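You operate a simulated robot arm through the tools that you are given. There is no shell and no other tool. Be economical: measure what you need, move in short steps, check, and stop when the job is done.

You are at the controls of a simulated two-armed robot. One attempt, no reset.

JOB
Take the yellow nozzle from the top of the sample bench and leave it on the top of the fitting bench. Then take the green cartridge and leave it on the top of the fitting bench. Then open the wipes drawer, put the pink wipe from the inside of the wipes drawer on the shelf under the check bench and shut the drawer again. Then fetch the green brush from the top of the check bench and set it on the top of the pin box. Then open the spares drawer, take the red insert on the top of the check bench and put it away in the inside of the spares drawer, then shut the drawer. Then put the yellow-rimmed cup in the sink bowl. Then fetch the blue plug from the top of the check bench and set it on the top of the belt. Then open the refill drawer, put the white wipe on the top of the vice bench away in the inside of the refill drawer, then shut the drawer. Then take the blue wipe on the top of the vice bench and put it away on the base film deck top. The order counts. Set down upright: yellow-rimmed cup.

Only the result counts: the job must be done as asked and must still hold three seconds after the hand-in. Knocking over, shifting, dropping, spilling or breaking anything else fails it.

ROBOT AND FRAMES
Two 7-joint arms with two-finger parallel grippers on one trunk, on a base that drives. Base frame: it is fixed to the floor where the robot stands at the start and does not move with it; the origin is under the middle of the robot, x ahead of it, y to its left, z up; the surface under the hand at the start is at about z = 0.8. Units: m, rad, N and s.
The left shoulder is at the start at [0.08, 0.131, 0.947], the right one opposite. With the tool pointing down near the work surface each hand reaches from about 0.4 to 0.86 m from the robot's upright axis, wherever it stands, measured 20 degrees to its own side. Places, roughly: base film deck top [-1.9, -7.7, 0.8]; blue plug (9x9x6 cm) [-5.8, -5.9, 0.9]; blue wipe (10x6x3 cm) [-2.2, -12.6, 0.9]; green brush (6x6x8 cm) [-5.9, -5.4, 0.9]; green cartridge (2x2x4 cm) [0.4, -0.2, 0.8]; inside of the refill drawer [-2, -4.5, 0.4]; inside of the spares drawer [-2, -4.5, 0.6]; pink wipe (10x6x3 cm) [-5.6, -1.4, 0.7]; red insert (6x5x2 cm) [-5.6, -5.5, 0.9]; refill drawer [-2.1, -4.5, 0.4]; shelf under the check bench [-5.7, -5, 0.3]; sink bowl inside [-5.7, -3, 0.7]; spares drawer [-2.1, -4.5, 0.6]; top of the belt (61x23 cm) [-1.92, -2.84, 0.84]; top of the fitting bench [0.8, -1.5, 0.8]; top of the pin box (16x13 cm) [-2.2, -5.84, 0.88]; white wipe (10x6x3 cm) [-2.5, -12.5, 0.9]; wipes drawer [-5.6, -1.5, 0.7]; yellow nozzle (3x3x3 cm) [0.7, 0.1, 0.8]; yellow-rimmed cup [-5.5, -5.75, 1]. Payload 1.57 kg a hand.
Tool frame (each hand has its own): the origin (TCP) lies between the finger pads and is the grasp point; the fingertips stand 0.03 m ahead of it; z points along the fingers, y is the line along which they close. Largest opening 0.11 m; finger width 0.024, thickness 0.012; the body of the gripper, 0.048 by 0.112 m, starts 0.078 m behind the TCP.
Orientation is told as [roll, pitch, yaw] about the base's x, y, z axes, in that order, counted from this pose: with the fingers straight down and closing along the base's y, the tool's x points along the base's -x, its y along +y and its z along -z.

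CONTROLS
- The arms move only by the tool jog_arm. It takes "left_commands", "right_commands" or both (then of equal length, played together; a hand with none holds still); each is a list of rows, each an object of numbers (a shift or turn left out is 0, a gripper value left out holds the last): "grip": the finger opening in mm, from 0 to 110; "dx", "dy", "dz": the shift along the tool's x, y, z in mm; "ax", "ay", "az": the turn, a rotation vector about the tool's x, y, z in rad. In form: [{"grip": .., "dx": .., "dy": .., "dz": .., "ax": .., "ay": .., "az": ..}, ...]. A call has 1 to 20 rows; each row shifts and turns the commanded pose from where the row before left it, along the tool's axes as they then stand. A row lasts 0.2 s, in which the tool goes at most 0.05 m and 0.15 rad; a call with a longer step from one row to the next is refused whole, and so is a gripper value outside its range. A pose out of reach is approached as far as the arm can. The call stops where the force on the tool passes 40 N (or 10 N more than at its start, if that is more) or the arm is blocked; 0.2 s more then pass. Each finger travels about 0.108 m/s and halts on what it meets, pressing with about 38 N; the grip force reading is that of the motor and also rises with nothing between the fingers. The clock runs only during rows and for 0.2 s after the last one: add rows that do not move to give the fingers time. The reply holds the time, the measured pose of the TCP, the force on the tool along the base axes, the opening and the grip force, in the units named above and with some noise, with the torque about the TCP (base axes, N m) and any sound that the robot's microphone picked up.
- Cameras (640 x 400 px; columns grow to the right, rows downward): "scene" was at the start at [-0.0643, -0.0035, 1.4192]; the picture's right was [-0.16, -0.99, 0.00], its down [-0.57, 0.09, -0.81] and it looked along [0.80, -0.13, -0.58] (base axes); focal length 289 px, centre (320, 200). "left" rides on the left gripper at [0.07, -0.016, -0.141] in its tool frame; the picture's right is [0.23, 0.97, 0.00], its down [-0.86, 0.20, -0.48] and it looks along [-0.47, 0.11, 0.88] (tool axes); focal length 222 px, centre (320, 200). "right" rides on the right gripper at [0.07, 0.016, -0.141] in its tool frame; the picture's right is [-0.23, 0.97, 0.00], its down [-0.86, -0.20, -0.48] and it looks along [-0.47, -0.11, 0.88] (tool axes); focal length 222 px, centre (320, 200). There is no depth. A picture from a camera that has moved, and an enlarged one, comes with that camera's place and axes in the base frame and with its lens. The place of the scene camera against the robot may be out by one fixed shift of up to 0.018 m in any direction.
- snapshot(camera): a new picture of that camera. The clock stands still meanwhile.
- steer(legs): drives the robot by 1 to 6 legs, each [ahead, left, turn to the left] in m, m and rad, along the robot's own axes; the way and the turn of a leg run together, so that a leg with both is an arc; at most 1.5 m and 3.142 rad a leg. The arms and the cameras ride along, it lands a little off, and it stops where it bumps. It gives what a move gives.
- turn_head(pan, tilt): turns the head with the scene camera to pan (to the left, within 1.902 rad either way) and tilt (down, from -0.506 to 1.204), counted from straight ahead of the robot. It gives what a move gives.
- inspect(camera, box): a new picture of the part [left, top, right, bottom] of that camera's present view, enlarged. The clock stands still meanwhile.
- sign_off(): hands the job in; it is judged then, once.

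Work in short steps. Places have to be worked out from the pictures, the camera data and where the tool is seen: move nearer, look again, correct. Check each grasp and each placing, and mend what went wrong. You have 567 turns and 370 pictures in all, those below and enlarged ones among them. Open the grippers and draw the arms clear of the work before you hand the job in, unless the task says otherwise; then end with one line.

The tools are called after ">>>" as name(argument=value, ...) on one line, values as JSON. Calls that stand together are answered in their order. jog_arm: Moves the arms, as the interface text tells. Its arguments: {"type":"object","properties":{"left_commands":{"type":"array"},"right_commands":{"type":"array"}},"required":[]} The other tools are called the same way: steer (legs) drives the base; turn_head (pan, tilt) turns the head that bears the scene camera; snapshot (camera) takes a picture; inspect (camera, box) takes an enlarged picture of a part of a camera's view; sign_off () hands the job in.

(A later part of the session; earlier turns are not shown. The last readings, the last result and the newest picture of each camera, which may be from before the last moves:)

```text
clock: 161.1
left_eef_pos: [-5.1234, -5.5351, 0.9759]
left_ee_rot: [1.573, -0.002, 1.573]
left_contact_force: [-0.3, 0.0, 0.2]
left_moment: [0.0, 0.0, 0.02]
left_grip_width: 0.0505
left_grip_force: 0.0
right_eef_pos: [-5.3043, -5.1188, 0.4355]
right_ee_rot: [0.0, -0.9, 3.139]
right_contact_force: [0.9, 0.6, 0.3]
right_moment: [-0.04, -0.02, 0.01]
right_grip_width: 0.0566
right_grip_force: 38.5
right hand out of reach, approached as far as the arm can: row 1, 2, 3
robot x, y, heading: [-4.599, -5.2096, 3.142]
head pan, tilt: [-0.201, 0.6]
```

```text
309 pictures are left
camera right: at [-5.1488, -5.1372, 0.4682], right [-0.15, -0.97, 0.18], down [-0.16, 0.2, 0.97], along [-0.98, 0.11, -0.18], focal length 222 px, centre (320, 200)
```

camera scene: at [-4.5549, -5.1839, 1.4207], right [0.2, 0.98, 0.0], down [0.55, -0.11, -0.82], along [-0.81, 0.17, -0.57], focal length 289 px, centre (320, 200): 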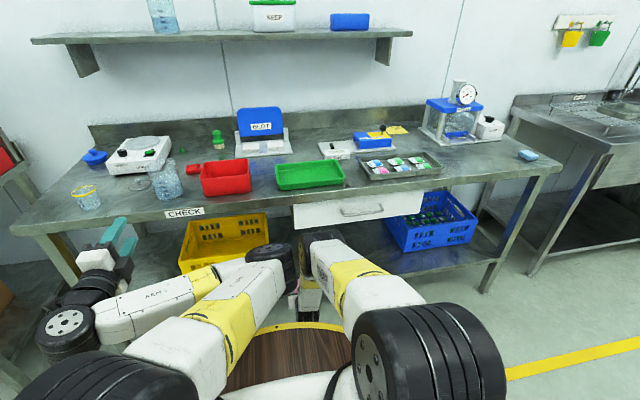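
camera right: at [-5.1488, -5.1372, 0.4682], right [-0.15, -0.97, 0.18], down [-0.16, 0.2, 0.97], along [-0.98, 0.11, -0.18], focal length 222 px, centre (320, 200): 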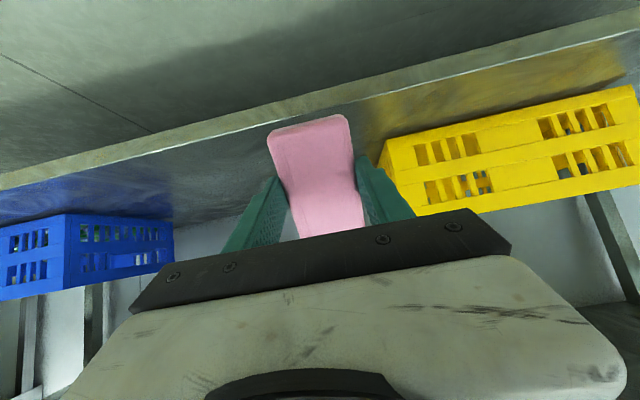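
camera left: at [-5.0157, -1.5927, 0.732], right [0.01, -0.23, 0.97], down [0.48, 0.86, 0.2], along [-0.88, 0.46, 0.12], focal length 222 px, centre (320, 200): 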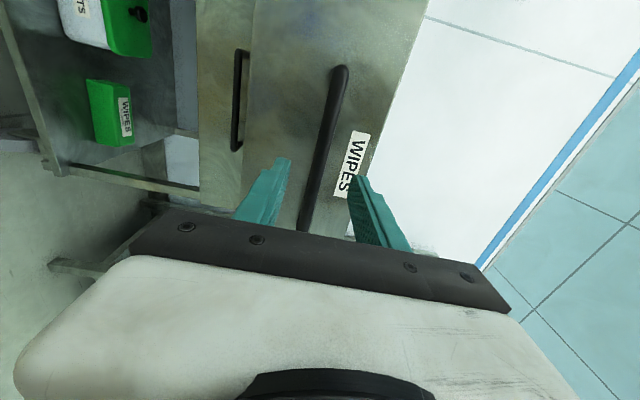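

I can't judge the right arm's clearance from the head. I'll swing the left hand's camera toward the right arm to see it in profile.

>>> jog_arm(left_commands=[{"ay": -0.15}, {"ay": -0.15}, {"ay": -0.15}, {"ay": -0.15}, {"ay": -0.15}, {}])

>>> snapshot(camera="left")

```text
clock: 162.5
left_eef_pos: [-5.343, -5.4552, 0.9681]
left_ee_rot: [1.573, 0.0, 0.823]
left_contact_force: [-0.2, -1.0, -0.7]
left_moment: [0.01, -0.02, 0.01]
left_grip_width: 0.0503
left_grip_force: 0.1
left hand out of reach, approached as far as the arm can: row 1, 2, 3, 4, 5
right_eef_pos: [-5.3034, -5.119, 0.4341]
right_ee_rot: [0.0, -0.896, 3.139]
right_contact_force: [0.5, 0.6, 0.7]
right_moment: [0.05, 0.01, -0.03]
right_grip_width: 0.0566
right_grip_force: 38.0
robot x, y, heading: [-4.5972, -5.2121, 3.139]
head pan, tilt: [-0.201, 0.6]
```

```text
308 pictures are left
camera left: at [-5.2864, -5.6035, 0.9509], right [-0.15, -0.17, 0.97], down [0.93, 0.3, 0.2], along [-0.33, 0.94, 0.11], focal length 222 px, centre (320, 200)
```

left: 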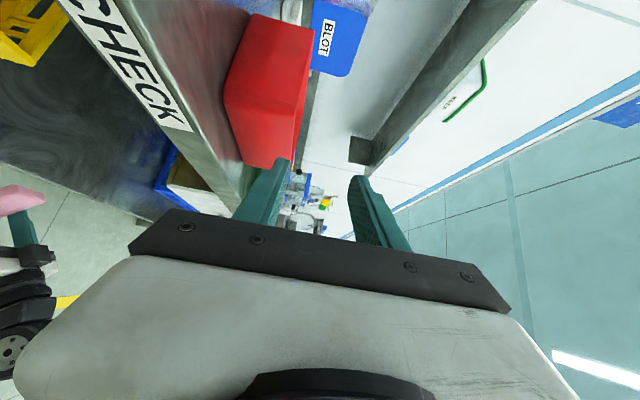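

The picture shows the right wrist and hand both low (z about 0.4-0.5) near the edge, well below the bench top. I return the left hand to a safe place off the bench.

>>> jog_arm(left_commands=[{"dz": -33, "dx": -30}, {"dz": -33, "dx": -30}, {"dz": -33, "dx": -30}, {"dz": -33, "dx": -30}, {}])

>>> snapshot(camera="scene")

>>> snapshot(camera="left")

```text
clock: 163.7
left_eef_pos: [-5.3433, -5.4532, 0.9679]
left_ee_rot: [1.573, 0.0, 0.824]
left_contact_force: [0.9, 0.6, 0.4]
left_moment: [0.02, -0.03, -0.02]
left_grip_width: 0.05
left_grip_force: 0.1
left hand out of reach, approached as far as the arm can: row 1, 2, 3, 4
right_eef_pos: [-5.3038, -5.1188, 0.4332]
right_ee_rot: [0.0, -0.898, 3.138]
right_contact_force: [-1.3, -0.2, -0.5]
right_moment: [0.02, -0.01, -0.01]
right_grip_width: 0.0565
right_grip_force: 37.7
robot x, y, heading: [-4.599, -5.2134, 3.14]
head pan, tilt: [-0.201, 0.6]
```

```text
307 pictures are left
camera scene: at [-4.555, -5.184, 1.4207], right [0.2, 0.98, 0.0], down [0.55, -0.11, -0.82], along [-0.81, 0.17, -0.57], focal length 289 px, centre (320, 200)
```

scene: 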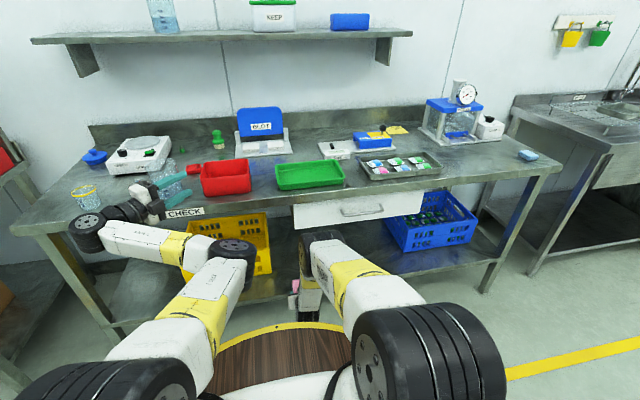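

```text
306 pictures are left
camera left: at [-5.2861, -5.6011, 0.9509], right [-0.15, -0.17, 0.97], down [0.93, 0.3, 0.2], along [-0.33, 0.94, 0.11], focal length 222 px, centre (320, 200)
```

left: 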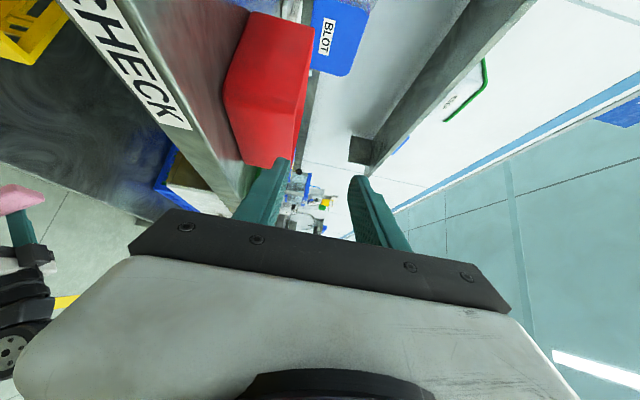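

The left hand is wedged at a reach limit near the bench. I back the robot off 0.25 m for safety, then turn the left hand back to pointing forward.

>>> steer(legs=[[-0.3, 0, 0]])

>>> jog_arm(left_commands=[{"ay": 0.15}, {"ay": 0.15}, {"ay": 0.15}, {"ay": 0.15}, {"ay": 0.15}, {}])

>>> snapshot(camera="scene")

```text
clock: 165.7
left_eef_pos: [-5.0417, -5.452, 0.9668]
left_ee_rot: [1.574, -0.001, 0.82]
left_contact_force: [-0.3, 1.1, -0.3]
left_moment: [0.02, -0.04, -0.03]
left_grip_width: 0.0502
left_grip_force: 0.1
right_eef_pos: [-5.0019, -5.1172, 0.4351]
right_ee_rot: [0.0, -0.897, 3.135]
right_contact_force: [-0.8, -0.1, 0.1]
right_moment: [0.01, 0.02, 0.01]
right_grip_width: 0.0565
right_grip_force: 38.3
robot x, y, heading: [-4.2942, -5.2151, 3.139]
head pan, tilt: [-0.201, 0.6]
```

```text
clock: 167.1
left_eef_pos: [-5.0432, -5.4506, 0.969]
left_ee_rot: [1.573, -0.003, 1.573]
left_contact_force: [-0.1, -0.3, 0.1]
left_moment: [-0.01, 0.01, 0.01]
left_grip_width: 0.0503
left_grip_force: 0.1
right_eef_pos: [-5.0012, -5.1184, 0.4332]
right_ee_rot: [0.001, -0.898, 3.137]
right_contact_force: [-0.8, -0.1, -0.2]
right_moment: [-0.01, -0.01, 0.0]
right_grip_width: 0.0565
right_grip_force: 38.1
robot x, y, heading: [-4.2964, -5.2116, 3.135]
head pan, tilt: [-0.201, 0.6]
```

```text
305 pictures are left
camera scene: at [-4.2531, -5.1855, 1.4207], right [0.21, 0.98, 0.0], down [0.55, -0.12, -0.82], along [-0.81, 0.17, -0.57], focal length 289 px, centre (320, 200)
```

scene: 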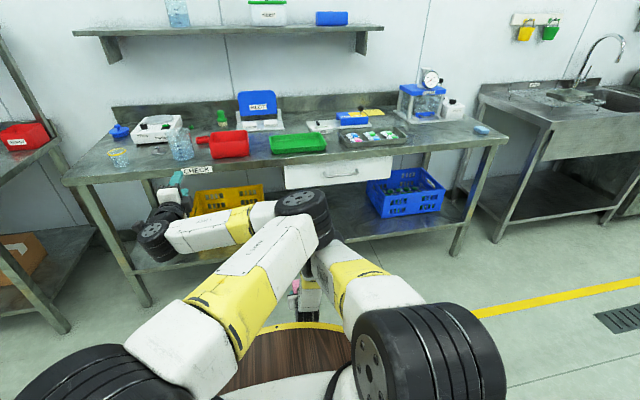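

I'll return the left hand to its neutral, finger-down posture out of the way.

>>> jog_arm(left_commands=[{"az": -0.143}, {"az": -0.143}, {"az": -0.143}, {"az": -0.143}, {"az": -0.143}, {"az": -0.143}, {"az": -0.143}, {"az": -0.143}, {"az": -0.143}, {"az": -0.143}, {"az": -0.14}, {"dz": -40}, {"dz": -40}, {}])

>>> jog_arm(left_commands=[{"ay": 0.143}, {"ay": 0.143}, {"ay": 0.143}, {"ay": 0.143}, {"ay": 0.143}, {"ay": 0.143}, {"ay": 0.143}, {"ay": 0.143}, {"ay": 0.143}, {"ay": 0.143}, {"ay": 0.14}, {}])

>>> snapshot(camera="scene")

```text
clock: 170.1
left_eef_pos: [-4.9633, -5.4533, 0.9704]
left_ee_rot: [-2.524, -1.569, -0.619]
left_contact_force: [0.4, -0.2, -0.4]
left_moment: [0.02, 0.02, -0.02]
left_grip_width: 0.0503
left_grip_force: 0.0
right_eef_pos: [-5.0016, -5.1174, 0.434]
right_ee_rot: [-0.003, -0.896, 3.134]
right_contact_force: [0.0, -0.6, 0.3]
right_moment: [-0.01, -0.01, -0.01]
right_grip_width: 0.0564
right_grip_force: 38.4
robot x, y, heading: [-4.2968, -5.211, 3.135]
head pan, tilt: [-0.201, 0.6]
```

```text
clock: 172.7
left_eef_pos: [-4.9625, -5.4521, 0.9679]
left_ee_rot: [-0.001, -0.003, 3.14]
left_contact_force: [-1.0, -0.5, 0.5]
left_moment: [-0.02, 0.03, 0.01]
left_grip_width: 0.0498
left_grip_force: 0.1
right_eef_pos: [-5.0013, -5.1181, 0.4359]
right_ee_rot: [0.0, -0.896, 3.133]
right_contact_force: [-0.9, -0.4, -0.8]
right_moment: [0.01, 0.01, 0.0]
right_grip_width: 0.0566
right_grip_force: 38.6
robot x, y, heading: [-4.2945, -5.2122, 3.136]
head pan, tilt: [-0.201, 0.6]
```

```text
304 pictures are left
camera scene: at [-4.253, -5.1856, 1.4207], right [0.21, 0.98, 0.0], down [0.55, -0.12, -0.82], along [-0.81, 0.17, -0.57], focal length 289 px, centre (320, 200)
```

scene: 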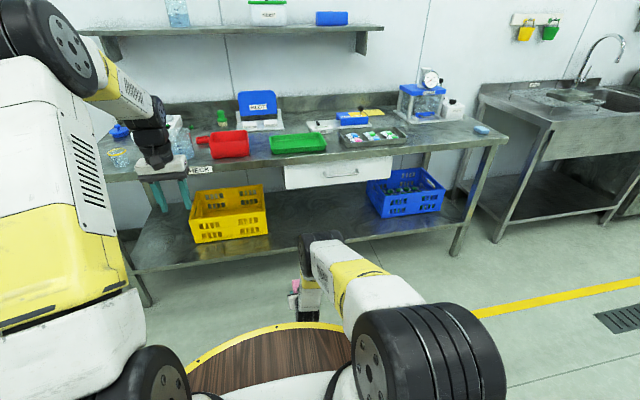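

Now test how far the right hand can extend forward with this tilt while lowering, and retract the left hand.

>>> jog_arm(right_commands=[{"dx": -15.6, "dz": 19.6}, {"dx": -15.6, "dz": 19.6}, {"dx": -15.6, "dz": 19.6}, {"dx": -15.6, "dz": 19.6}, {"dx": 20, "dz": 16}, {"dx": 20, "dz": 16}], left_commands=[{"dx": 40, "dz": -20}, {"dx": 40, "dz": -20}, {"dx": 40, "dz": -20}, {"dx": 40, "dz": -20}, {"dx": 30, "dz": -20}, {}])

>>> snapshot(camera="scene")

```text
clock: 174.1
left_eef_pos: [-4.7699, -5.452, 1.0698]
left_ee_rot: [-0.001, -0.002, 3.14]
left_contact_force: [0.8, 0.3, 0.1]
left_moment: [0.0, -0.02, 0.02]
left_grip_width: 0.0503
left_grip_force: 0.1
right_eef_pos: [-5.0905, -5.1075, 0.4384]
right_ee_rot: [0.0, -0.899, 3.134]
right_contact_force: [-0.1, 0.2, 0.5]
right_moment: [0.0, -0.03, 0.0]
right_grip_width: 0.0568
right_grip_force: 37.9
right hand out of reach, approached as far as the arm can: row 4, 5, 6
robot x, y, heading: [-4.2977, -5.2135, 3.132]
head pan, tilt: [-0.201, 0.6]
```

```text
303 pictures are left
camera scene: at [-4.2531, -5.1856, 1.4207], right [0.21, 0.98, 0.0], down [0.55, -0.12, -0.82], along [-0.81, 0.17, -0.57], focal length 289 px, centre (320, 200)
```

scene: 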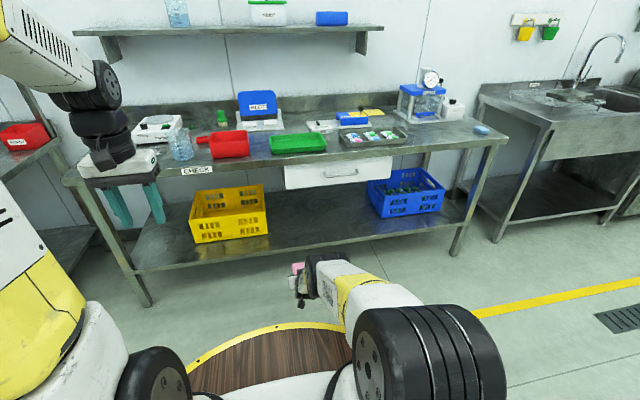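

The arm is now nearly straight, with only the low hand and wrist near where the bench edge would be. I settle to a lower reachable pose (z about 0.385) before driving in.

>>> jog_arm(right_commands=[{"dx": 20, "dz": -25}, {"dx": 20, "dz": -25}, {}, {}])

>>> snapshot(camera="scene")

```text
clock: 175.1
left_eef_pos: [-4.7699, -5.4511, 1.0711]
left_ee_rot: [-0.002, -0.005, 3.139]
left_contact_force: [0.9, 0.0, 0.4]
left_moment: [0.04, 0.03, -0.02]
left_grip_width: 0.0499
left_grip_force: 0.1
right_eef_pos: [-5.025, -5.1044, 0.4387]
right_ee_rot: [0.0, -0.897, 3.134]
right_contact_force: [0.4, -0.3, -0.7]
right_moment: [0.0, 0.0, -0.02]
right_grip_width: 0.0567
right_grip_force: 38.3
robot x, y, heading: [-4.2914, -5.2146, 3.133]
head pan, tilt: [-0.201, 0.6]
```

```text
302 pictures are left
camera scene: at [-4.253, -5.1855, 1.4207], right [0.21, 0.98, 0.0], down [0.55, -0.12, -0.82], along [-0.81, 0.17, -0.57], focal length 289 px, centre (320, 200)
```

scene: 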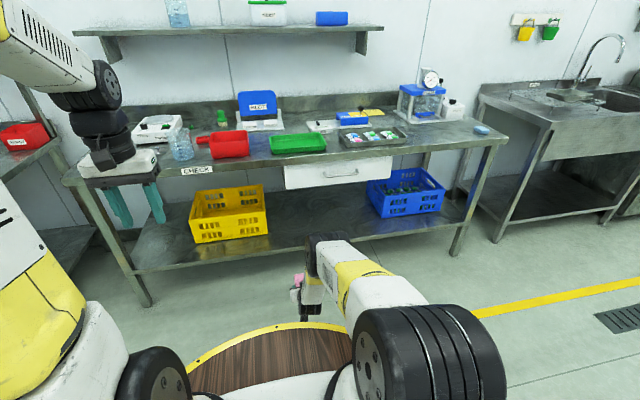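

Now lower by 5.5 cm from here.

>>> jog_arm(right_commands=[{"dx": 14.5, "dz": 11.5}, {"dx": 14.5, "dz": 11.5}, {"dx": 14.5, "dz": 11.5}, {}])

>>> snapshot(camera="scene")

```text
clock: 176.1
left_eef_pos: [-4.7707, -5.4523, 1.0686]
left_ee_rot: [0.0, -0.003, 3.14]
left_contact_force: [-0.4, 0.0, -0.5]
left_moment: [0.0, -0.01, 0.02]
left_grip_width: 0.0501
left_grip_force: 0.1
right_eef_pos: [-5.0249, -5.1069, 0.4048]
right_ee_rot: [0.002, -0.897, 3.134]
right_contact_force: [0.0, 0.8, -0.5]
right_moment: [-0.01, -0.05, 0.01]
right_grip_width: 0.0568
right_grip_force: 38.3
right hand out of reach, approached as far as the arm can: row 3
robot x, y, heading: [-4.2965, -5.2124, 3.133]
head pan, tilt: [-0.201, 0.6]
```

```text
301 pictures are left
camera scene: at [-4.253, -5.1855, 1.4207], right [0.21, 0.98, 0.0], down [0.55, -0.12, -0.82], along [-0.81, 0.17, -0.57], focal length 289 px, centre (320, 200)
```

scene: 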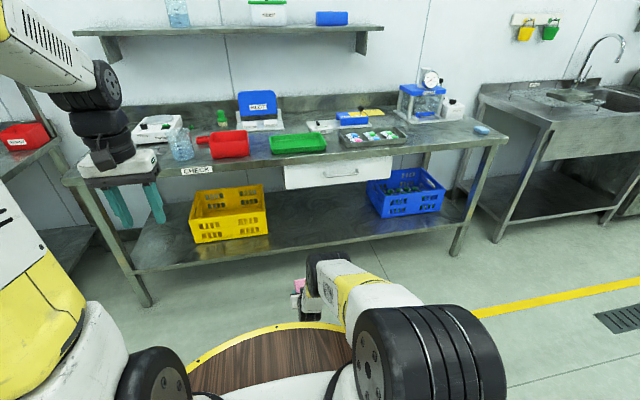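

I prefer the smaller tilt (0.6 rad), where the wipe lands flatter and the arm is equally straight. Pull in 4.5 cm, tilt back, and lower to about z 0.36.

>>> jog_arm(right_commands=[{"dx": 28, "dz": -35}, {"ay": 0.1}, {"ay": 0.1}, {"ay": 0.1}, {"dx": 12, "dz": 18}, {"dx": 12, "dz": 18}, {}])

>>> snapshot(camera="scene")

>>> snapshot(camera="right")

```text
clock: 177.7
left_eef_pos: [-4.7695, -5.451, 1.0685]
left_ee_rot: [-0.002, -0.004, 3.141]
left_contact_force: [0.4, -0.3, 0.0]
left_moment: [-0.01, -0.01, -0.01]
left_grip_width: 0.0499
left_grip_force: 0.1
right_eef_pos: [-4.9809, -5.1072, 0.3632]
right_ee_rot: [0.0, -0.597, 3.135]
right_contact_force: [0.0, -0.2, 0.2]
right_moment: [-0.03, -0.01, 0.0]
right_grip_width: 0.0564
right_grip_force: 37.8
robot x, y, heading: [-4.294, -5.2112, 3.138]
head pan, tilt: [-0.201, 0.6]
```

```text
300 pictures are left
camera scene: at [-4.253, -5.1856, 1.4207], right [0.21, 0.98, 0.0], down [0.55, -0.12, -0.82], along [-0.81, 0.17, -0.57], focal length 289 px, centre (320, 200)
```

scene: 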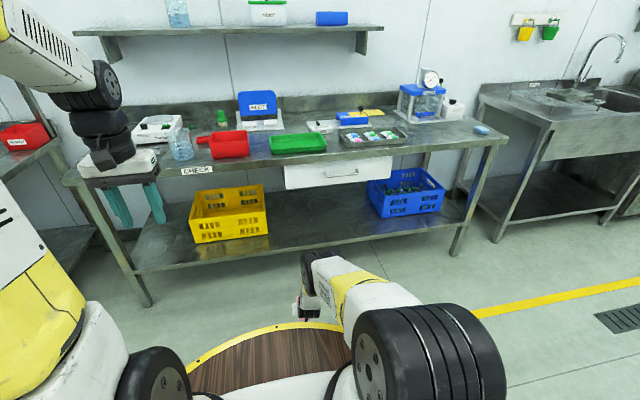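

```text
299 pictures are left
camera right: at [-4.8415, -5.126, 0.4395], right [-0.2, -0.97, 0.13], down [-0.44, 0.2, 0.88], along [-0.88, 0.12, -0.46], focal length 222 px, centre (320, 200)
```

right: 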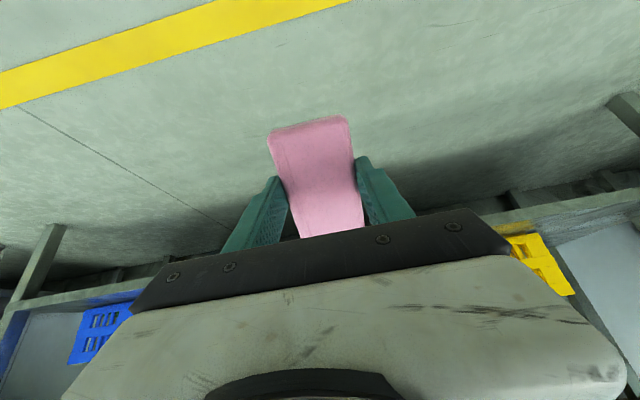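

Raise 4 cm for the entry, drive 0.4 m, and look.

>>> jog_arm(right_commands=[{"dx": -11, "dz": -16.5}, {"dx": -11, "dz": -16.5}, {}])

>>> steer(legs=[[0.38, 0, 0]])

>>> snapshot(camera="right")

>>> snapshot(camera="scene")

```text
clock: 178.5
left_eef_pos: [-4.7701, -5.452, 1.0698]
left_ee_rot: [0.0, -0.003, 3.141]
left_contact_force: [0.1, 0.0, 0.2]
left_moment: [0.02, -0.02, 0.02]
left_grip_width: 0.0499
left_grip_force: 0.1
right_eef_pos: [-4.9801, -5.107, 0.4021]
right_ee_rot: [0.0, -0.597, 3.136]
right_contact_force: [0.2, -0.4, 0.6]
right_moment: [0.02, 0.02, 0.0]
right_grip_width: 0.0565
right_grip_force: 38.1
robot x, y, heading: [-4.295, -5.2128, 3.135]
head pan, tilt: [-0.201, 0.6]
```

```text
clock: 180.9
left_eef_pos: [-5.1492, -5.4469, 1.0695]
left_ee_rot: [-0.001, -0.003, 3.137]
left_contact_force: [0.3, -0.5, -0.3]
left_moment: [-0.01, 0.01, 0.01]
left_grip_width: 0.0498
left_grip_force: 0.2
right_eef_pos: [-5.3585, -5.1018, 0.4016]
right_ee_rot: [-0.002, -0.597, 3.129]
right_contact_force: [-0.1, 0.1, 0.7]
right_moment: [0.02, 0.01, 0.0]
right_grip_width: 0.0564
right_grip_force: 37.5
robot x, y, heading: [-4.6748, -5.2095, 3.127]
head pan, tilt: [-0.201, 0.6]
```

```text
298 pictures are left
camera right: at [-5.2201, -5.1196, 0.4795], right [-0.2, -0.97, 0.13], down [-0.44, 0.2, 0.88], along [-0.88, 0.12, -0.46], focal length 222 px, centre (320, 200)
```

right: 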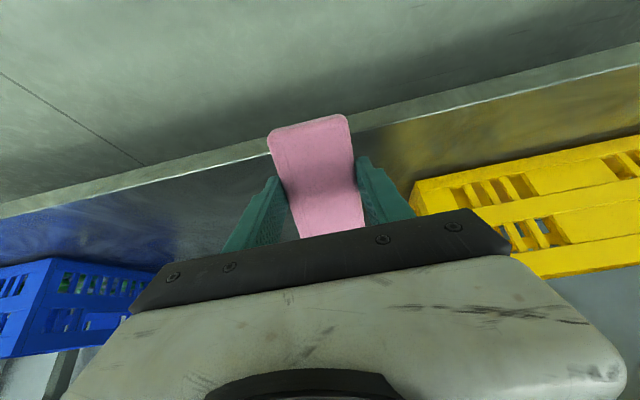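

```text
297 pictures are left
camera scene: at [-4.6315, -5.1825, 1.4207], right [0.21, 0.98, 0.0], down [0.55, -0.12, -0.82], along [-0.81, 0.17, -0.57], focal length 289 px, centre (320, 200)
```

scene: 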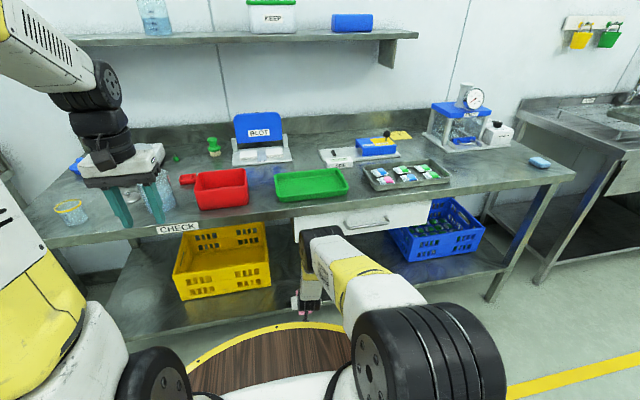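

The shelf top is about z 0.315 with its edge at x -5.395, but the elbow sits above the wrist and would meet the bench. I back off 0.12 m and tilt the hand to 1.1 rad so wrist and elbow stay outside the edge.

>>> steer(legs=[[-0.12, 0, 0]])

>>> jog_arm(right_commands=[{"ay": -0.1}, {"ay": -0.1}, {"ay": -0.1}, {"ay": -0.1}, {"ay": -0.1}, {}])

>>> snapshot(camera="scene")

```text
clock: 182.2
left_eef_pos: [-5.027, -5.4492, 1.0707]
left_ee_rot: [-0.003, -0.004, 3.141]
left_contact_force: [0.3, 0.4, -0.9]
left_moment: [-0.01, 0.0, 0.02]
left_grip_width: 0.05
left_grip_force: 0.0
right_eef_pos: [-5.2372, -5.1039, 0.4016]
right_ee_rot: [0.002, -0.6, 3.133]
right_contact_force: [-0.3, -0.2, 0.1]
right_moment: [-0.03, -0.01, 0.04]
right_grip_width: 0.0566
right_grip_force: 37.6
robot x, y, heading: [-4.5543, -5.2112, 3.135]
head pan, tilt: [-0.201, 0.6]
```

```text
clock: 183.6
left_eef_pos: [-5.0273, -5.4504, 1.0705]
left_ee_rot: [-0.001, -0.001, 3.142]
left_contact_force: [-0.4, -0.2, 0.7]
left_moment: [0.0, -0.01, -0.01]
left_grip_width: 0.0502
left_grip_force: 0.0
right_eef_pos: [-5.2422, -5.0944, 0.4232]
right_ee_rot: [-0.001, -1.098, 3.134]
right_contact_force: [-0.3, 0.1, 0.2]
right_moment: [-0.01, 0.01, -0.04]
right_grip_width: 0.0562
right_grip_force: 38.0
right hand out of reach, approached as far as the arm can: row 4, 5
robot x, y, heading: [-4.5538, -5.2138, 3.136]
head pan, tilt: [-0.201, 0.6]
```

```text
296 pictures are left
camera scene: at [-4.5098, -5.1835, 1.4207], right [0.21, 0.98, 0.0], down [0.55, -0.12, -0.82], along [-0.81, 0.17, -0.57], focal length 289 px, centre (320, 200)
```

scene: 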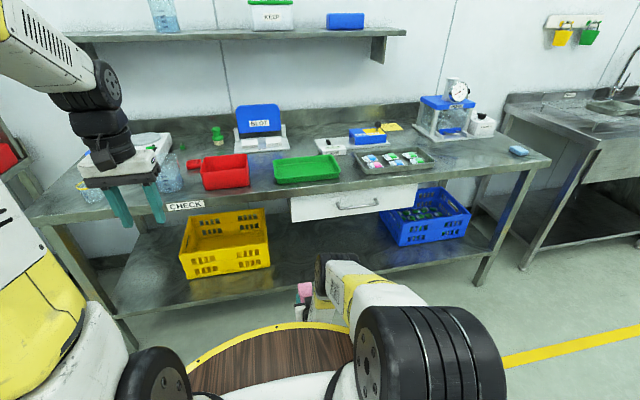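

The elbow is now well behind the hand. Try to get lower by pulling in: 6 cm back, 6 cm down.

>>> jog_arm(right_commands=[{"dx": 27, "dz": -9}, {"dx": 27, "dz": -9}, {"dx": 27, "dz": -9}, {}])

>>> snapshot(camera="scene")

```text
clock: 184.6
left_eef_pos: [-5.0271, -5.4494, 1.0696]
left_ee_rot: [-0.003, -0.003, 3.14]
left_contact_force: [-0.9, -0.4, -0.6]
left_moment: [-0.02, 0.0, -0.01]
left_grip_width: 0.0501
left_grip_force: 0.1
right_eef_pos: [-5.2418, -5.0949, 0.4229]
right_ee_rot: [0.0, -1.097, 3.132]
right_contact_force: [0.3, -0.1, 0.5]
right_moment: [-0.02, -0.02, -0.02]
right_grip_width: 0.0564
right_grip_force: 37.9
right hand out of reach, approached as far as the arm can: row 1, 2, 3
robot x, y, heading: [-4.5502, -5.2102, 3.132]
head pan, tilt: [-0.201, 0.6]
```

```text
295 pictures are left
camera scene: at [-4.5098, -5.1834, 1.4207], right [0.21, 0.98, 0.0], down [0.55, -0.12, -0.82], along [-0.81, 0.17, -0.57], focal length 289 px, centre (320, 200)
```

scene: 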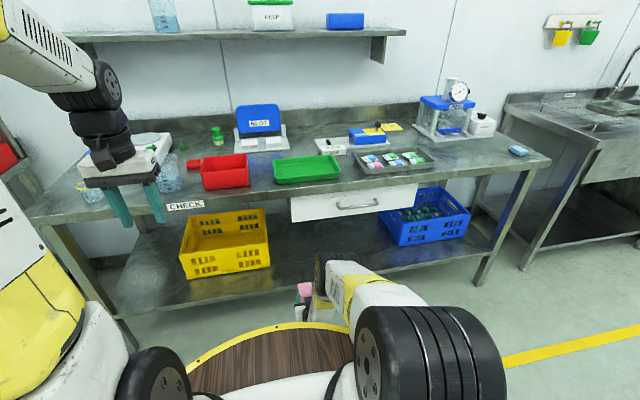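

At 1.1 rad the wrist is at its limit. Tilt 0.9 rad at 0.73 m reached z 0.405 before (wipe bottom about 0.347, only 3 cm above the shelf, elbow 0.18 m behind the hand). I go back to that.

>>> jog_arm(right_commands=[{"ay": 0.1}, {"ay": 0.1}, {"dx": -6, "dz": 22}, {"dx": -6, "dz": 22}, {"dx": 8, "dz": 6}, {}])

>>> snapshot(camera="scene")

```text
clock: 186.0
left_eef_pos: [-5.0268, -5.4498, 1.07]
left_ee_rot: [-0.001, -0.004, 3.141]
left_contact_force: [-0.4, 0.7, 0.3]
left_moment: [-0.02, -0.02, 0.03]
left_grip_width: 0.0498
left_grip_force: 0.0
right_eef_pos: [-5.282, -5.0949, 0.405]
right_ee_rot: [0.0, -0.897, 3.133]
right_contact_force: [0.1, 0.7, -0.1]
right_moment: [0.0, 0.0, 0.0]
right_grip_width: 0.0566
right_grip_force: 37.8
right hand out of reach, approached as far as the arm can: row 5
robot x, y, heading: [-4.5506, -5.2126, 3.129]
head pan, tilt: [-0.201, 0.6]
```

```text
294 pictures are left
camera scene: at [-4.5098, -5.1834, 1.4207], right [0.21, 0.98, 0.0], down [0.55, -0.12, -0.82], along [-0.81, 0.17, -0.57], focal length 289 px, centre (320, 200)
```

scene: 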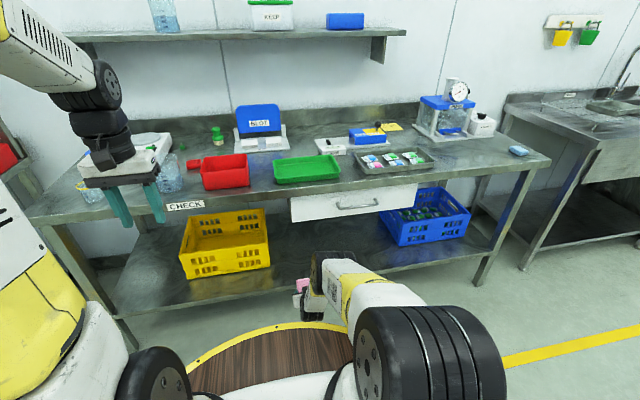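

Now at (0.73 m out, z 0.405). Drive 0.1 m in and look.

>>> steer(legs=[[0.1, 0, 0]])

>>> snapshot(camera="scene")

>>> snapshot(camera="right")

```text
clock: 187.1
left_eef_pos: [-5.1259, -5.4499, 1.0695]
left_ee_rot: [-0.002, -0.004, -3.14]
left_contact_force: [-0.6, -0.3, 0.1]
left_moment: [-0.01, 0.0, 0.01]
left_grip_width: 0.05
left_grip_force: 0.0
right_eef_pos: [-5.3803, -5.0971, 0.4047]
right_ee_rot: [-0.001, -0.898, 3.134]
right_contact_force: [0.8, 0.5, 0.4]
right_moment: [0.02, 0.02, 0.04]
right_grip_width: 0.0564
right_grip_force: 38.1
robot x, y, heading: [-4.6499, -5.21, 3.137]
head pan, tilt: [-0.201, 0.6]
```

```text
293 pictures are left
camera scene: at [-4.6082, -5.1827, 1.4207], right [0.2, 0.98, 0.0], down [0.55, -0.12, -0.82], along [-0.81, 0.17, -0.57], focal length 289 px, centre (320, 200)
```

scene: 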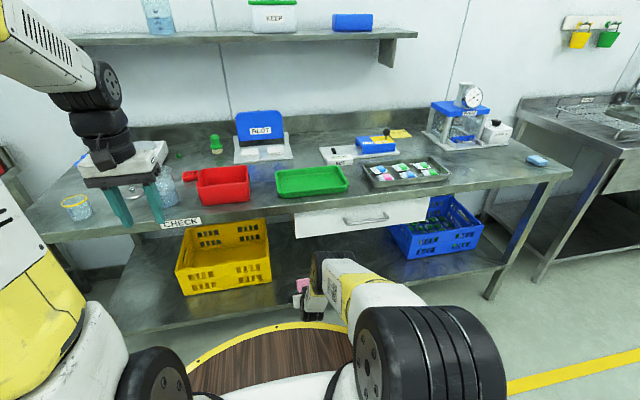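

```text
292 pictures are left
camera right: at [-5.2255, -5.1146, 0.438], right [-0.15, -0.97, 0.18], down [-0.16, 0.2, 0.97], along [-0.98, 0.11, -0.18], focal length 222 px, centre (320, 200)
```

right: 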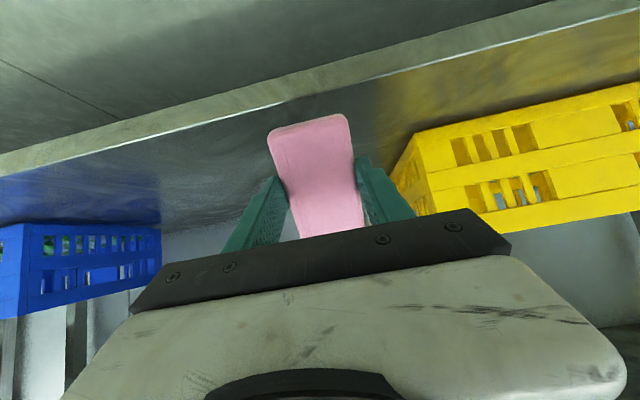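

Edge at x = -5.393 confirmed, path clear. Drive 0.065 m more.

>>> steer(legs=[[0.068, 0, 0]])

>>> snapshot(camera="scene")

>>> snapshot(camera="right")

```text
clock: 188.1
left_eef_pos: [-5.1934, -5.4499, 1.0699]
left_ee_rot: [-0.001, -0.003, -3.14]
left_contact_force: [0.8, -0.3, 0.1]
left_moment: [0.0, -0.02, -0.01]
left_grip_width: 0.0499
left_grip_force: 0.1
right_eef_pos: [-5.4484, -5.0964, 0.4044]
right_ee_rot: [-0.001, -0.898, 3.137]
right_contact_force: [-0.1, -0.4, -0.3]
right_moment: [-0.03, 0.0, 0.0]
right_grip_width: 0.0562
right_grip_force: 38.0
robot x, y, heading: [-4.7195, -5.2122, 3.137]
head pan, tilt: [-0.201, 0.6]
```

```text
291 pictures are left
camera scene: at [-4.6763, -5.1823, 1.4207], right [0.2, 0.98, 0.0], down [0.55, -0.11, -0.82], along [-0.81, 0.17, -0.57], focal length 289 px, centre (320, 200)
```

scene: 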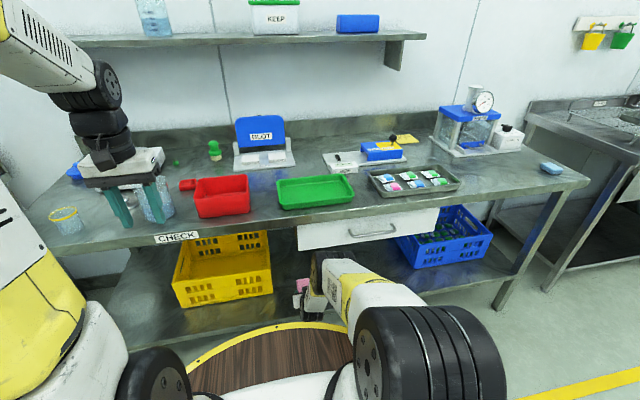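

```text
290 pictures are left
camera right: at [-5.2937, -5.1148, 0.438], right [-0.15, -0.97, 0.18], down [-0.16, 0.2, 0.97], along [-0.98, 0.11, -0.18], focal length 222 px, centre (320, 200)
```

right: 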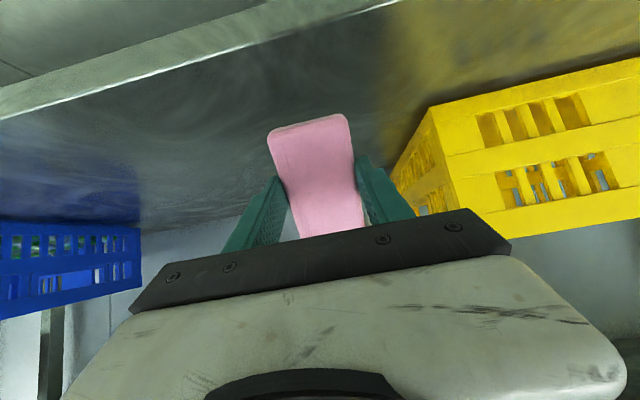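

Wipe is over the shelf. I bring the tilt to 0.8 and lower as far as the arm allows, feeling for contact.

>>> jog_arm(right_commands=[{"ay": 0.05, "dx": 10.7, "dz": 1.5}, {"ay": 0.05, "dx": 10.7, "dz": 1.5}, {"dx": 5, "dz": 5}, {}])

>>> snapshot(camera="right")

```text
clock: 189.1
left_eef_pos: [-5.1934, -5.4497, 1.0703]
left_ee_rot: [-0.001, -0.004, -3.139]
left_contact_force: [0.0, 0.3, 0.1]
left_moment: [0.0, -0.03, 0.02]
left_grip_width: 0.0503
left_grip_force: 0.2
right_eef_pos: [-5.437, -5.0984, 0.3871]
right_ee_rot: [-0.001, -0.797, 3.139]
right_contact_force: [-0.7, 0.0, -0.3]
right_moment: [0.0, -0.05, -0.02]
right_grip_width: 0.0566
right_grip_force: 38.5
right hand out of reach, approached as far as the arm can: row 3
robot x, y, heading: [-4.7191, -5.21, 3.136]
head pan, tilt: [-0.201, 0.6]
```

```text
289 pictures are left
camera right: at [-5.2867, -5.1159, 0.4351], right [-0.16, -0.97, 0.16], down [-0.25, 0.2, 0.95], along [-0.95, 0.11, -0.28], focal length 222 px, centre (320, 200)
```

right: 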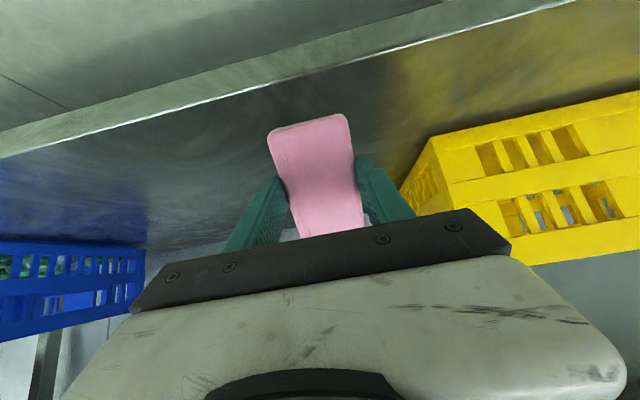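

Wipe bottom is about 1.5 cm over the shelf, 3 cm inside the edge. Release.

>>> jog_arm(right_commands=[{"grip": 75}, {"grip": 80}, {"grip": 80}, {}])

>>> snapshot(camera="right")

```text
clock: 190.1
left_eef_pos: [-5.1931, -5.4498, 1.0704]
left_ee_rot: [-0.003, -0.004, -3.141]
left_contact_force: [-0.6, -0.5, 0.1]
left_moment: [0.01, 0.01, -0.01]
left_grip_width: 0.0502
left_grip_force: 0.0
right_eef_pos: [-5.4373, -5.0979, 0.3868]
right_ee_rot: [0.0, -0.797, 3.137]
right_contact_force: [0.7, -0.8, 0.2]
right_moment: [0.02, -0.01, 0.0]
right_grip_width: 0.0798
right_grip_force: 0.0
robot x, y, heading: [-4.7228, -5.2105, 3.141]
head pan, tilt: [-0.201, 0.6]
```

```text
288 pictures are left
camera right: at [-5.2867, -5.1159, 0.4351], right [-0.16, -0.97, 0.16], down [-0.25, 0.2, 0.95], along [-0.95, 0.11, -0.28], focal length 222 px, centre (320, 200)
```

right: 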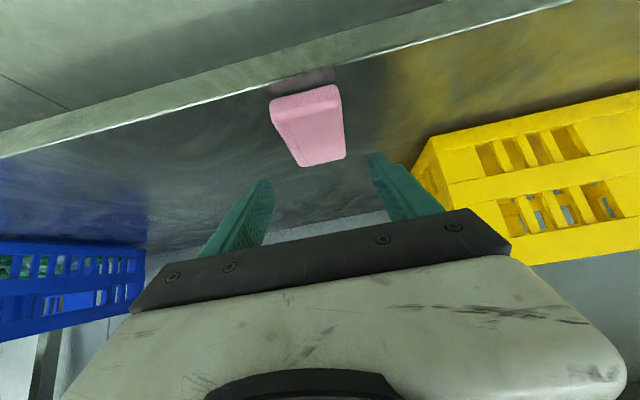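

The pink wipe lies flat on the shelf. Back straight out, then bring the right hand up to its normal posture.

>>> steer(legs=[[-0.55, 0, 0]])

>>> jog_arm(right_commands=[{"dz": -45}, {"dz": -45}, {"dz": -45}, {"ay": 0.15}, {"ay": 0.15}, {"ay": 0.15}, {"ay": 0.15}, {"ay": 0.15}, {"ay": 0.05}, {"dz": -45}, {"dz": -45}, {"dz": -45}, {"dz": -45}, {"dz": -45}, {"dz": -45}, {"dz": -45}, {"dz": -45}, {"dz": -45}, {"dz": -45}, {}])

>>> turn_head(pan=0, tilt=0.6)

>>> snapshot(camera="scene")

```text
clock: 193.3
left_eef_pos: [-4.6422, -5.453, 1.07]
left_ee_rot: [-0.002, -0.004, -3.137]
left_contact_force: [-0.4, -0.6, -0.3]
left_moment: [-0.02, 0.01, 0.01]
left_grip_width: 0.0502
left_grip_force: 0.2
right_eef_pos: [-4.8896, -5.1014, 0.3875]
right_ee_rot: [0.0, -0.798, 3.14]
right_contact_force: [0.2, -0.3, -0.8]
right_moment: [0.02, 0.02, 0.05]
right_grip_width: 0.0798
right_grip_force: 0.0
robot x, y, heading: [-4.168, -5.2122, 3.142]
head pan, tilt: [-0.201, 0.6]
```

```text
clock: 197.5
left_eef_pos: [-4.6417, -5.4537, 1.0692]
left_ee_rot: [-0.002, -0.003, -3.136]
left_contact_force: [-0.9, 0.4, -0.1]
left_moment: [-0.01, -0.01, 0.0]
left_grip_width: 0.0501
left_grip_force: 0.0
right_eef_pos: [-4.788, -5.1011, 0.9308]
right_ee_rot: [0.002, 0.002, 3.141]
right_contact_force: [0.6, -0.5, 0.7]
right_moment: [0.01, 0.02, 0.01]
right_grip_width: 0.08
right_grip_force: 0.1
robot x, y, heading: [-4.169, -5.2135, 3.145]
head pan, tilt: [-0.201, 0.6]
```

```text
clock: 198.2
left_eef_pos: [-4.6424, -5.4539, 1.0691]
left_ee_rot: [-0.001, -0.004, -3.136]
left_contact_force: [0.2, 0.3, -0.4]
left_moment: [0.01, -0.01, 0.02]
left_grip_width: 0.05
left_grip_force: 0.0
right_eef_pos: [-4.7884, -5.1003, 0.9296]
right_ee_rot: [-0.001, 0.003, 3.139]
right_contact_force: [0.3, 0.0, 0.3]
right_moment: [-0.01, 0.01, 0.01]
right_grip_width: 0.08
right_grip_force: 0.1
robot x, y, heading: [-4.1665, -5.2128, 3.145]
head pan, tilt: [0.0, 0.6]
```

```text
287 pictures are left
camera scene: at [-4.1281, -5.2009, 1.4207], right [0.0, 1.0, 0.0], down [0.57, 0.0, -0.82], along [-0.82, 0.0, -0.57], focal length 289 px, centre (320, 200)
```

scene: 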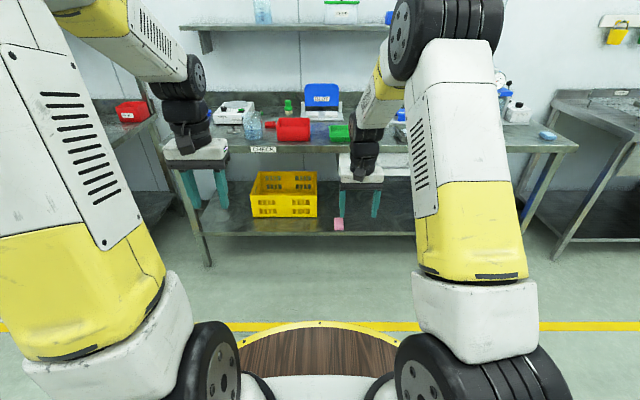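

The wipe is seen on the shelf. Now back to the wipes drawer to shut it: drive right about 3.58 m.

>>> steer(legs=[[0, -1.2, 0], [0, -1.2, 0], [0, -1.18, 0]])

>>> snapshot(camera="scene")

```text
clock: 215.8
left_eef_pos: [-4.5588, -1.7908, 1.0699]
left_ee_rot: [-0.001, -0.004, 3.097]
left_contact_force: [0.2, 0.1, 0.3]
left_moment: [-0.05, 0.01, -0.01]
left_grip_width: 0.0504
left_grip_force: 0.2
right_eef_pos: [-4.6887, -1.4309, 0.9296]
right_ee_rot: [0.0, 0.003, 3.091]
right_contact_force: [-0.5, 0.1, -0.2]
right_moment: [-0.02, -0.01, 0.0]
right_grip_width: 0.0799
right_grip_force: 0.1
robot x, y, heading: [-4.0739, -1.5705, 3.093]
head pan, tilt: [0.0, 0.6]
```

```text
286 pictures are left
camera scene: at [-4.0335, -1.5637, 1.4207], right [0.05, 1.0, 0.0], down [0.56, -0.03, -0.82], along [-0.82, 0.04, -0.57], focal length 289 px, centre (320, 200)
```

scene: 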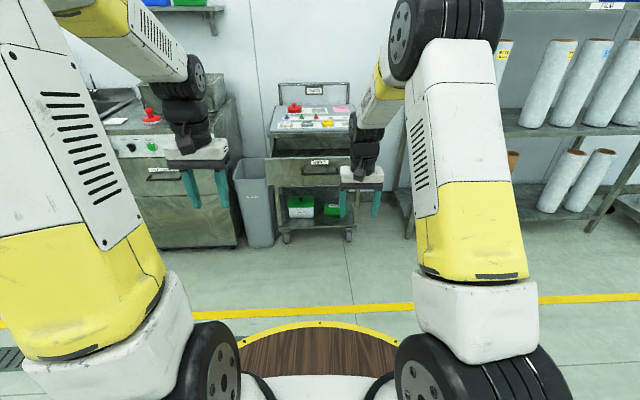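

I correct heading and position so that the right hand faces the middle of the handle, and prepare a closed, slightly tilted fist at bar height.

>>> steer(legs=[[0.35, 0.065, 0.045]])

>>> jog_arm(right_commands=[{"grip": 40, "dz": 45}, {"grip": 0, "dz": 45}, {"dz": 45}, {"dz": 45}, {"ay": -0.15}, {"ay": -0.15}, {}])

>>> snapshot(camera="right")

>>> snapshot(camera="scene")

```text
clock: 218.2
left_eef_pos: [-4.9098, -1.8648, 1.07]
left_ee_rot: [-0.003, -0.002, 3.14]
left_contact_force: [-0.7, -0.6, -0.2]
left_moment: [0.0, -0.02, -0.02]
left_grip_width: 0.0501
left_grip_force: 0.0
right_eef_pos: [-5.0535, -1.5122, 0.9307]
right_ee_rot: [-0.001, 0.003, 3.132]
right_contact_force: [0.3, -0.3, 0.8]
right_moment: [-0.03, -0.03, 0.01]
right_grip_width: 0.0801
right_grip_force: 0.0
robot x, y, heading: [-4.433, -1.6279, 3.134]
head pan, tilt: [0.0, 0.6]
```

```text
clock: 219.8
left_eef_pos: [-4.909, -1.8659, 1.0708]
left_ee_rot: [-0.002, -0.005, 3.14]
left_contact_force: [0.1, -0.1, 0.4]
left_moment: [-0.02, -0.01, 0.01]
left_grip_width: 0.0501
left_grip_force: 0.1
right_eef_pos: [-5.0536, -1.5113, 0.749]
right_ee_rot: [-0.001, -0.299, 3.132]
right_contact_force: [-0.1, -0.2, -0.6]
right_moment: [-0.02, -0.02, 0.01]
right_grip_width: 0.0
right_grip_force: 21.2
robot x, y, heading: [-4.4326, -1.6291, 3.132]
head pan, tilt: [0.0, 0.6]
```

```text
285 pictures are left
camera right: at [-4.9448, -1.5297, 0.863], right [-0.23, -0.97, 0.07], down [-0.67, 0.21, 0.71], along [-0.7, 0.11, -0.7], focal length 222 px, centre (320, 200)
```

right: 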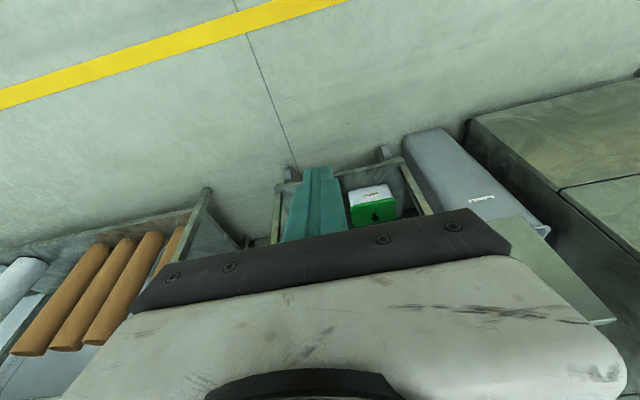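

```text
284 pictures are left
camera scene: at [-4.3941, -1.6173, 1.4207], right [0.01, 1.0, 0.0], down [0.57, 0.0, -0.82], along [-0.82, 0.01, -0.57], focal length 289 px, centre (320, 200)
```

scene: 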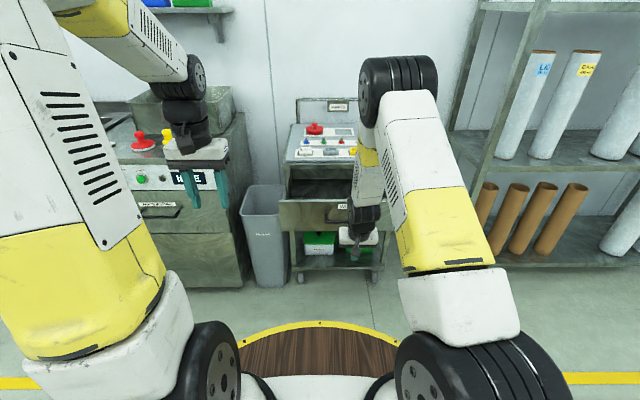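

I retract the hand 12 cm, drive 0.27 m nearer, then push with the arm.

>>> jog_arm(right_commands=[{"dx": 38, "dz": -12}, {"dx": 38, "dz": -12}, {"dx": 38, "dz": -12}, {}])

>>> steer(legs=[[0.26, 0, 0]])

>>> snapshot(camera="scene")

>>> snapshot(camera="right")

```text
clock: 220.8
left_eef_pos: [-4.91, -1.8658, 1.0701]
left_ee_rot: [-0.001, -0.003, 3.139]
left_contact_force: [-0.8, 0.0, -0.6]
left_moment: [0.02, -0.03, -0.04]
left_grip_width: 0.0501
left_grip_force: 0.0
right_eef_pos: [-4.936, -1.5127, 0.7485]
right_ee_rot: [0.0, -0.298, 3.133]
right_contact_force: [0.4, 0.2, 0.4]
right_moment: [0.01, 0.0, 0.02]
right_grip_width: 0.0002
right_grip_force: 21.3
robot x, y, heading: [-4.4344, -1.6305, 3.136]
head pan, tilt: [0.0, 0.6]
```

```text
clock: 222.7
left_eef_pos: [-5.1813, -1.8622, 1.0706]
left_ee_rot: [-0.003, -0.004, 3.137]
left_contact_force: [-0.3, 0.7, 1.2]
left_moment: [0.01, 0.0, 0.04]
left_grip_width: 0.0501
left_grip_force: 0.2
right_eef_pos: [-5.2074, -1.5082, 0.7501]
right_ee_rot: [-0.001, -0.299, 3.131]
right_contact_force: [0.1, 0.9, -0.5]
right_moment: [0.01, -0.01, 0.01]
right_grip_width: 0.0001
right_grip_force: 21.1
robot x, y, heading: [-4.7014, -1.6287, 3.134]
head pan, tilt: [0.0, 0.6]
```

```text
283 pictures are left
camera scene: at [-4.6652, -1.6152, 1.4207], right [0.01, 1.0, 0.0], down [0.57, -0.01, -0.82], along [-0.82, 0.01, -0.57], focal length 289 px, centre (320, 200)
```

scene: 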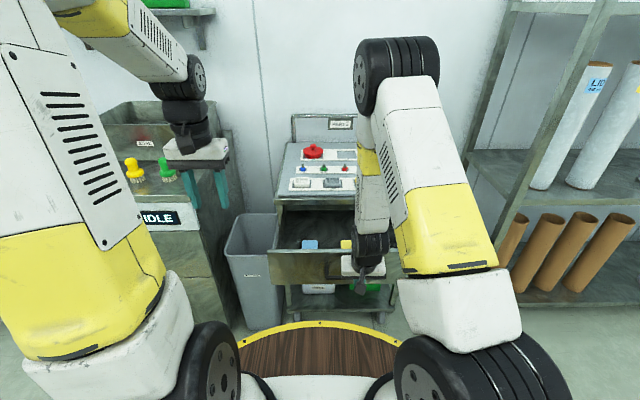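

```text
282 pictures are left
camera right: at [-5.0977, -1.5283, 0.8636], right [-0.23, -0.97, 0.07], down [-0.67, 0.21, 0.71], along [-0.7, 0.12, -0.7], focal length 222 px, centre (320, 200)
```

right: 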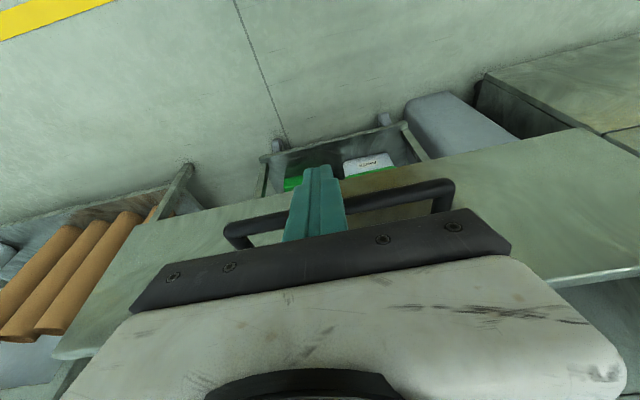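

Fist is right behind the bar centre. Push forward in 25 mm steps.

>>> jog_arm(right_commands=[{"dx": -23.9, "dz": 7.4}, {"dx": -23.9, "dz": 7.4}, {"dx": -23.9, "dz": 7.4}, {"dx": -23.9, "dz": 7.4}, {"dx": -23.9, "dz": 7.4}, {"dx": -23.9, "dz": 7.4}, {"dx": -23.9, "dz": 7.4}, {"dx": -23.9, "dz": 7.4}, {"dx": -23.9, "dz": 7.4}, {}])

>>> snapshot(camera="right")

```text
clock: 224.9
left_eef_pos: [-5.181, -1.8624, 1.0703]
left_ee_rot: [-0.004, -0.002, 3.136]
left_contact_force: [0.7, -0.9, 0.0]
left_moment: [-0.03, 0.0, 0.04]
left_grip_width: 0.0504
left_grip_force: 0.0
right_eef_pos: [-5.4314, -1.5041, 0.7492]
right_ee_rot: [-0.002, -0.298, 3.13]
right_contact_force: [1.1, 0.4, -1.3]
right_moment: [-0.02, 0.0, -0.01]
right_grip_width: 0.0
right_grip_force: 21.3
robot x, y, heading: [-4.7065, -1.6261, 3.131]
head pan, tilt: [0.0, 0.6]
```

```text
281 pictures are left
camera right: at [-5.3231, -1.5238, 0.863], right [-0.23, -0.97, 0.07], down [-0.67, 0.21, 0.71], along [-0.7, 0.12, -0.7], focal length 222 px, centre (320, 200)
```

right: 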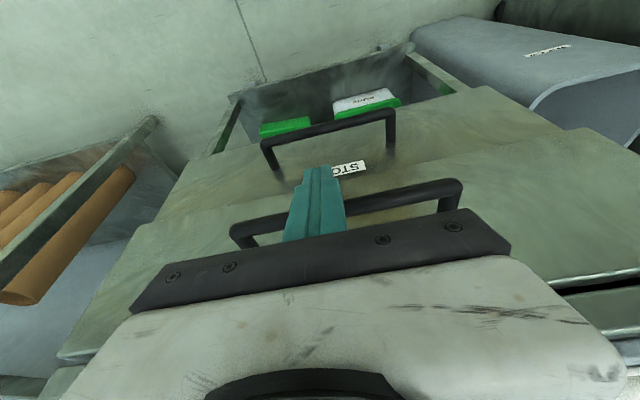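

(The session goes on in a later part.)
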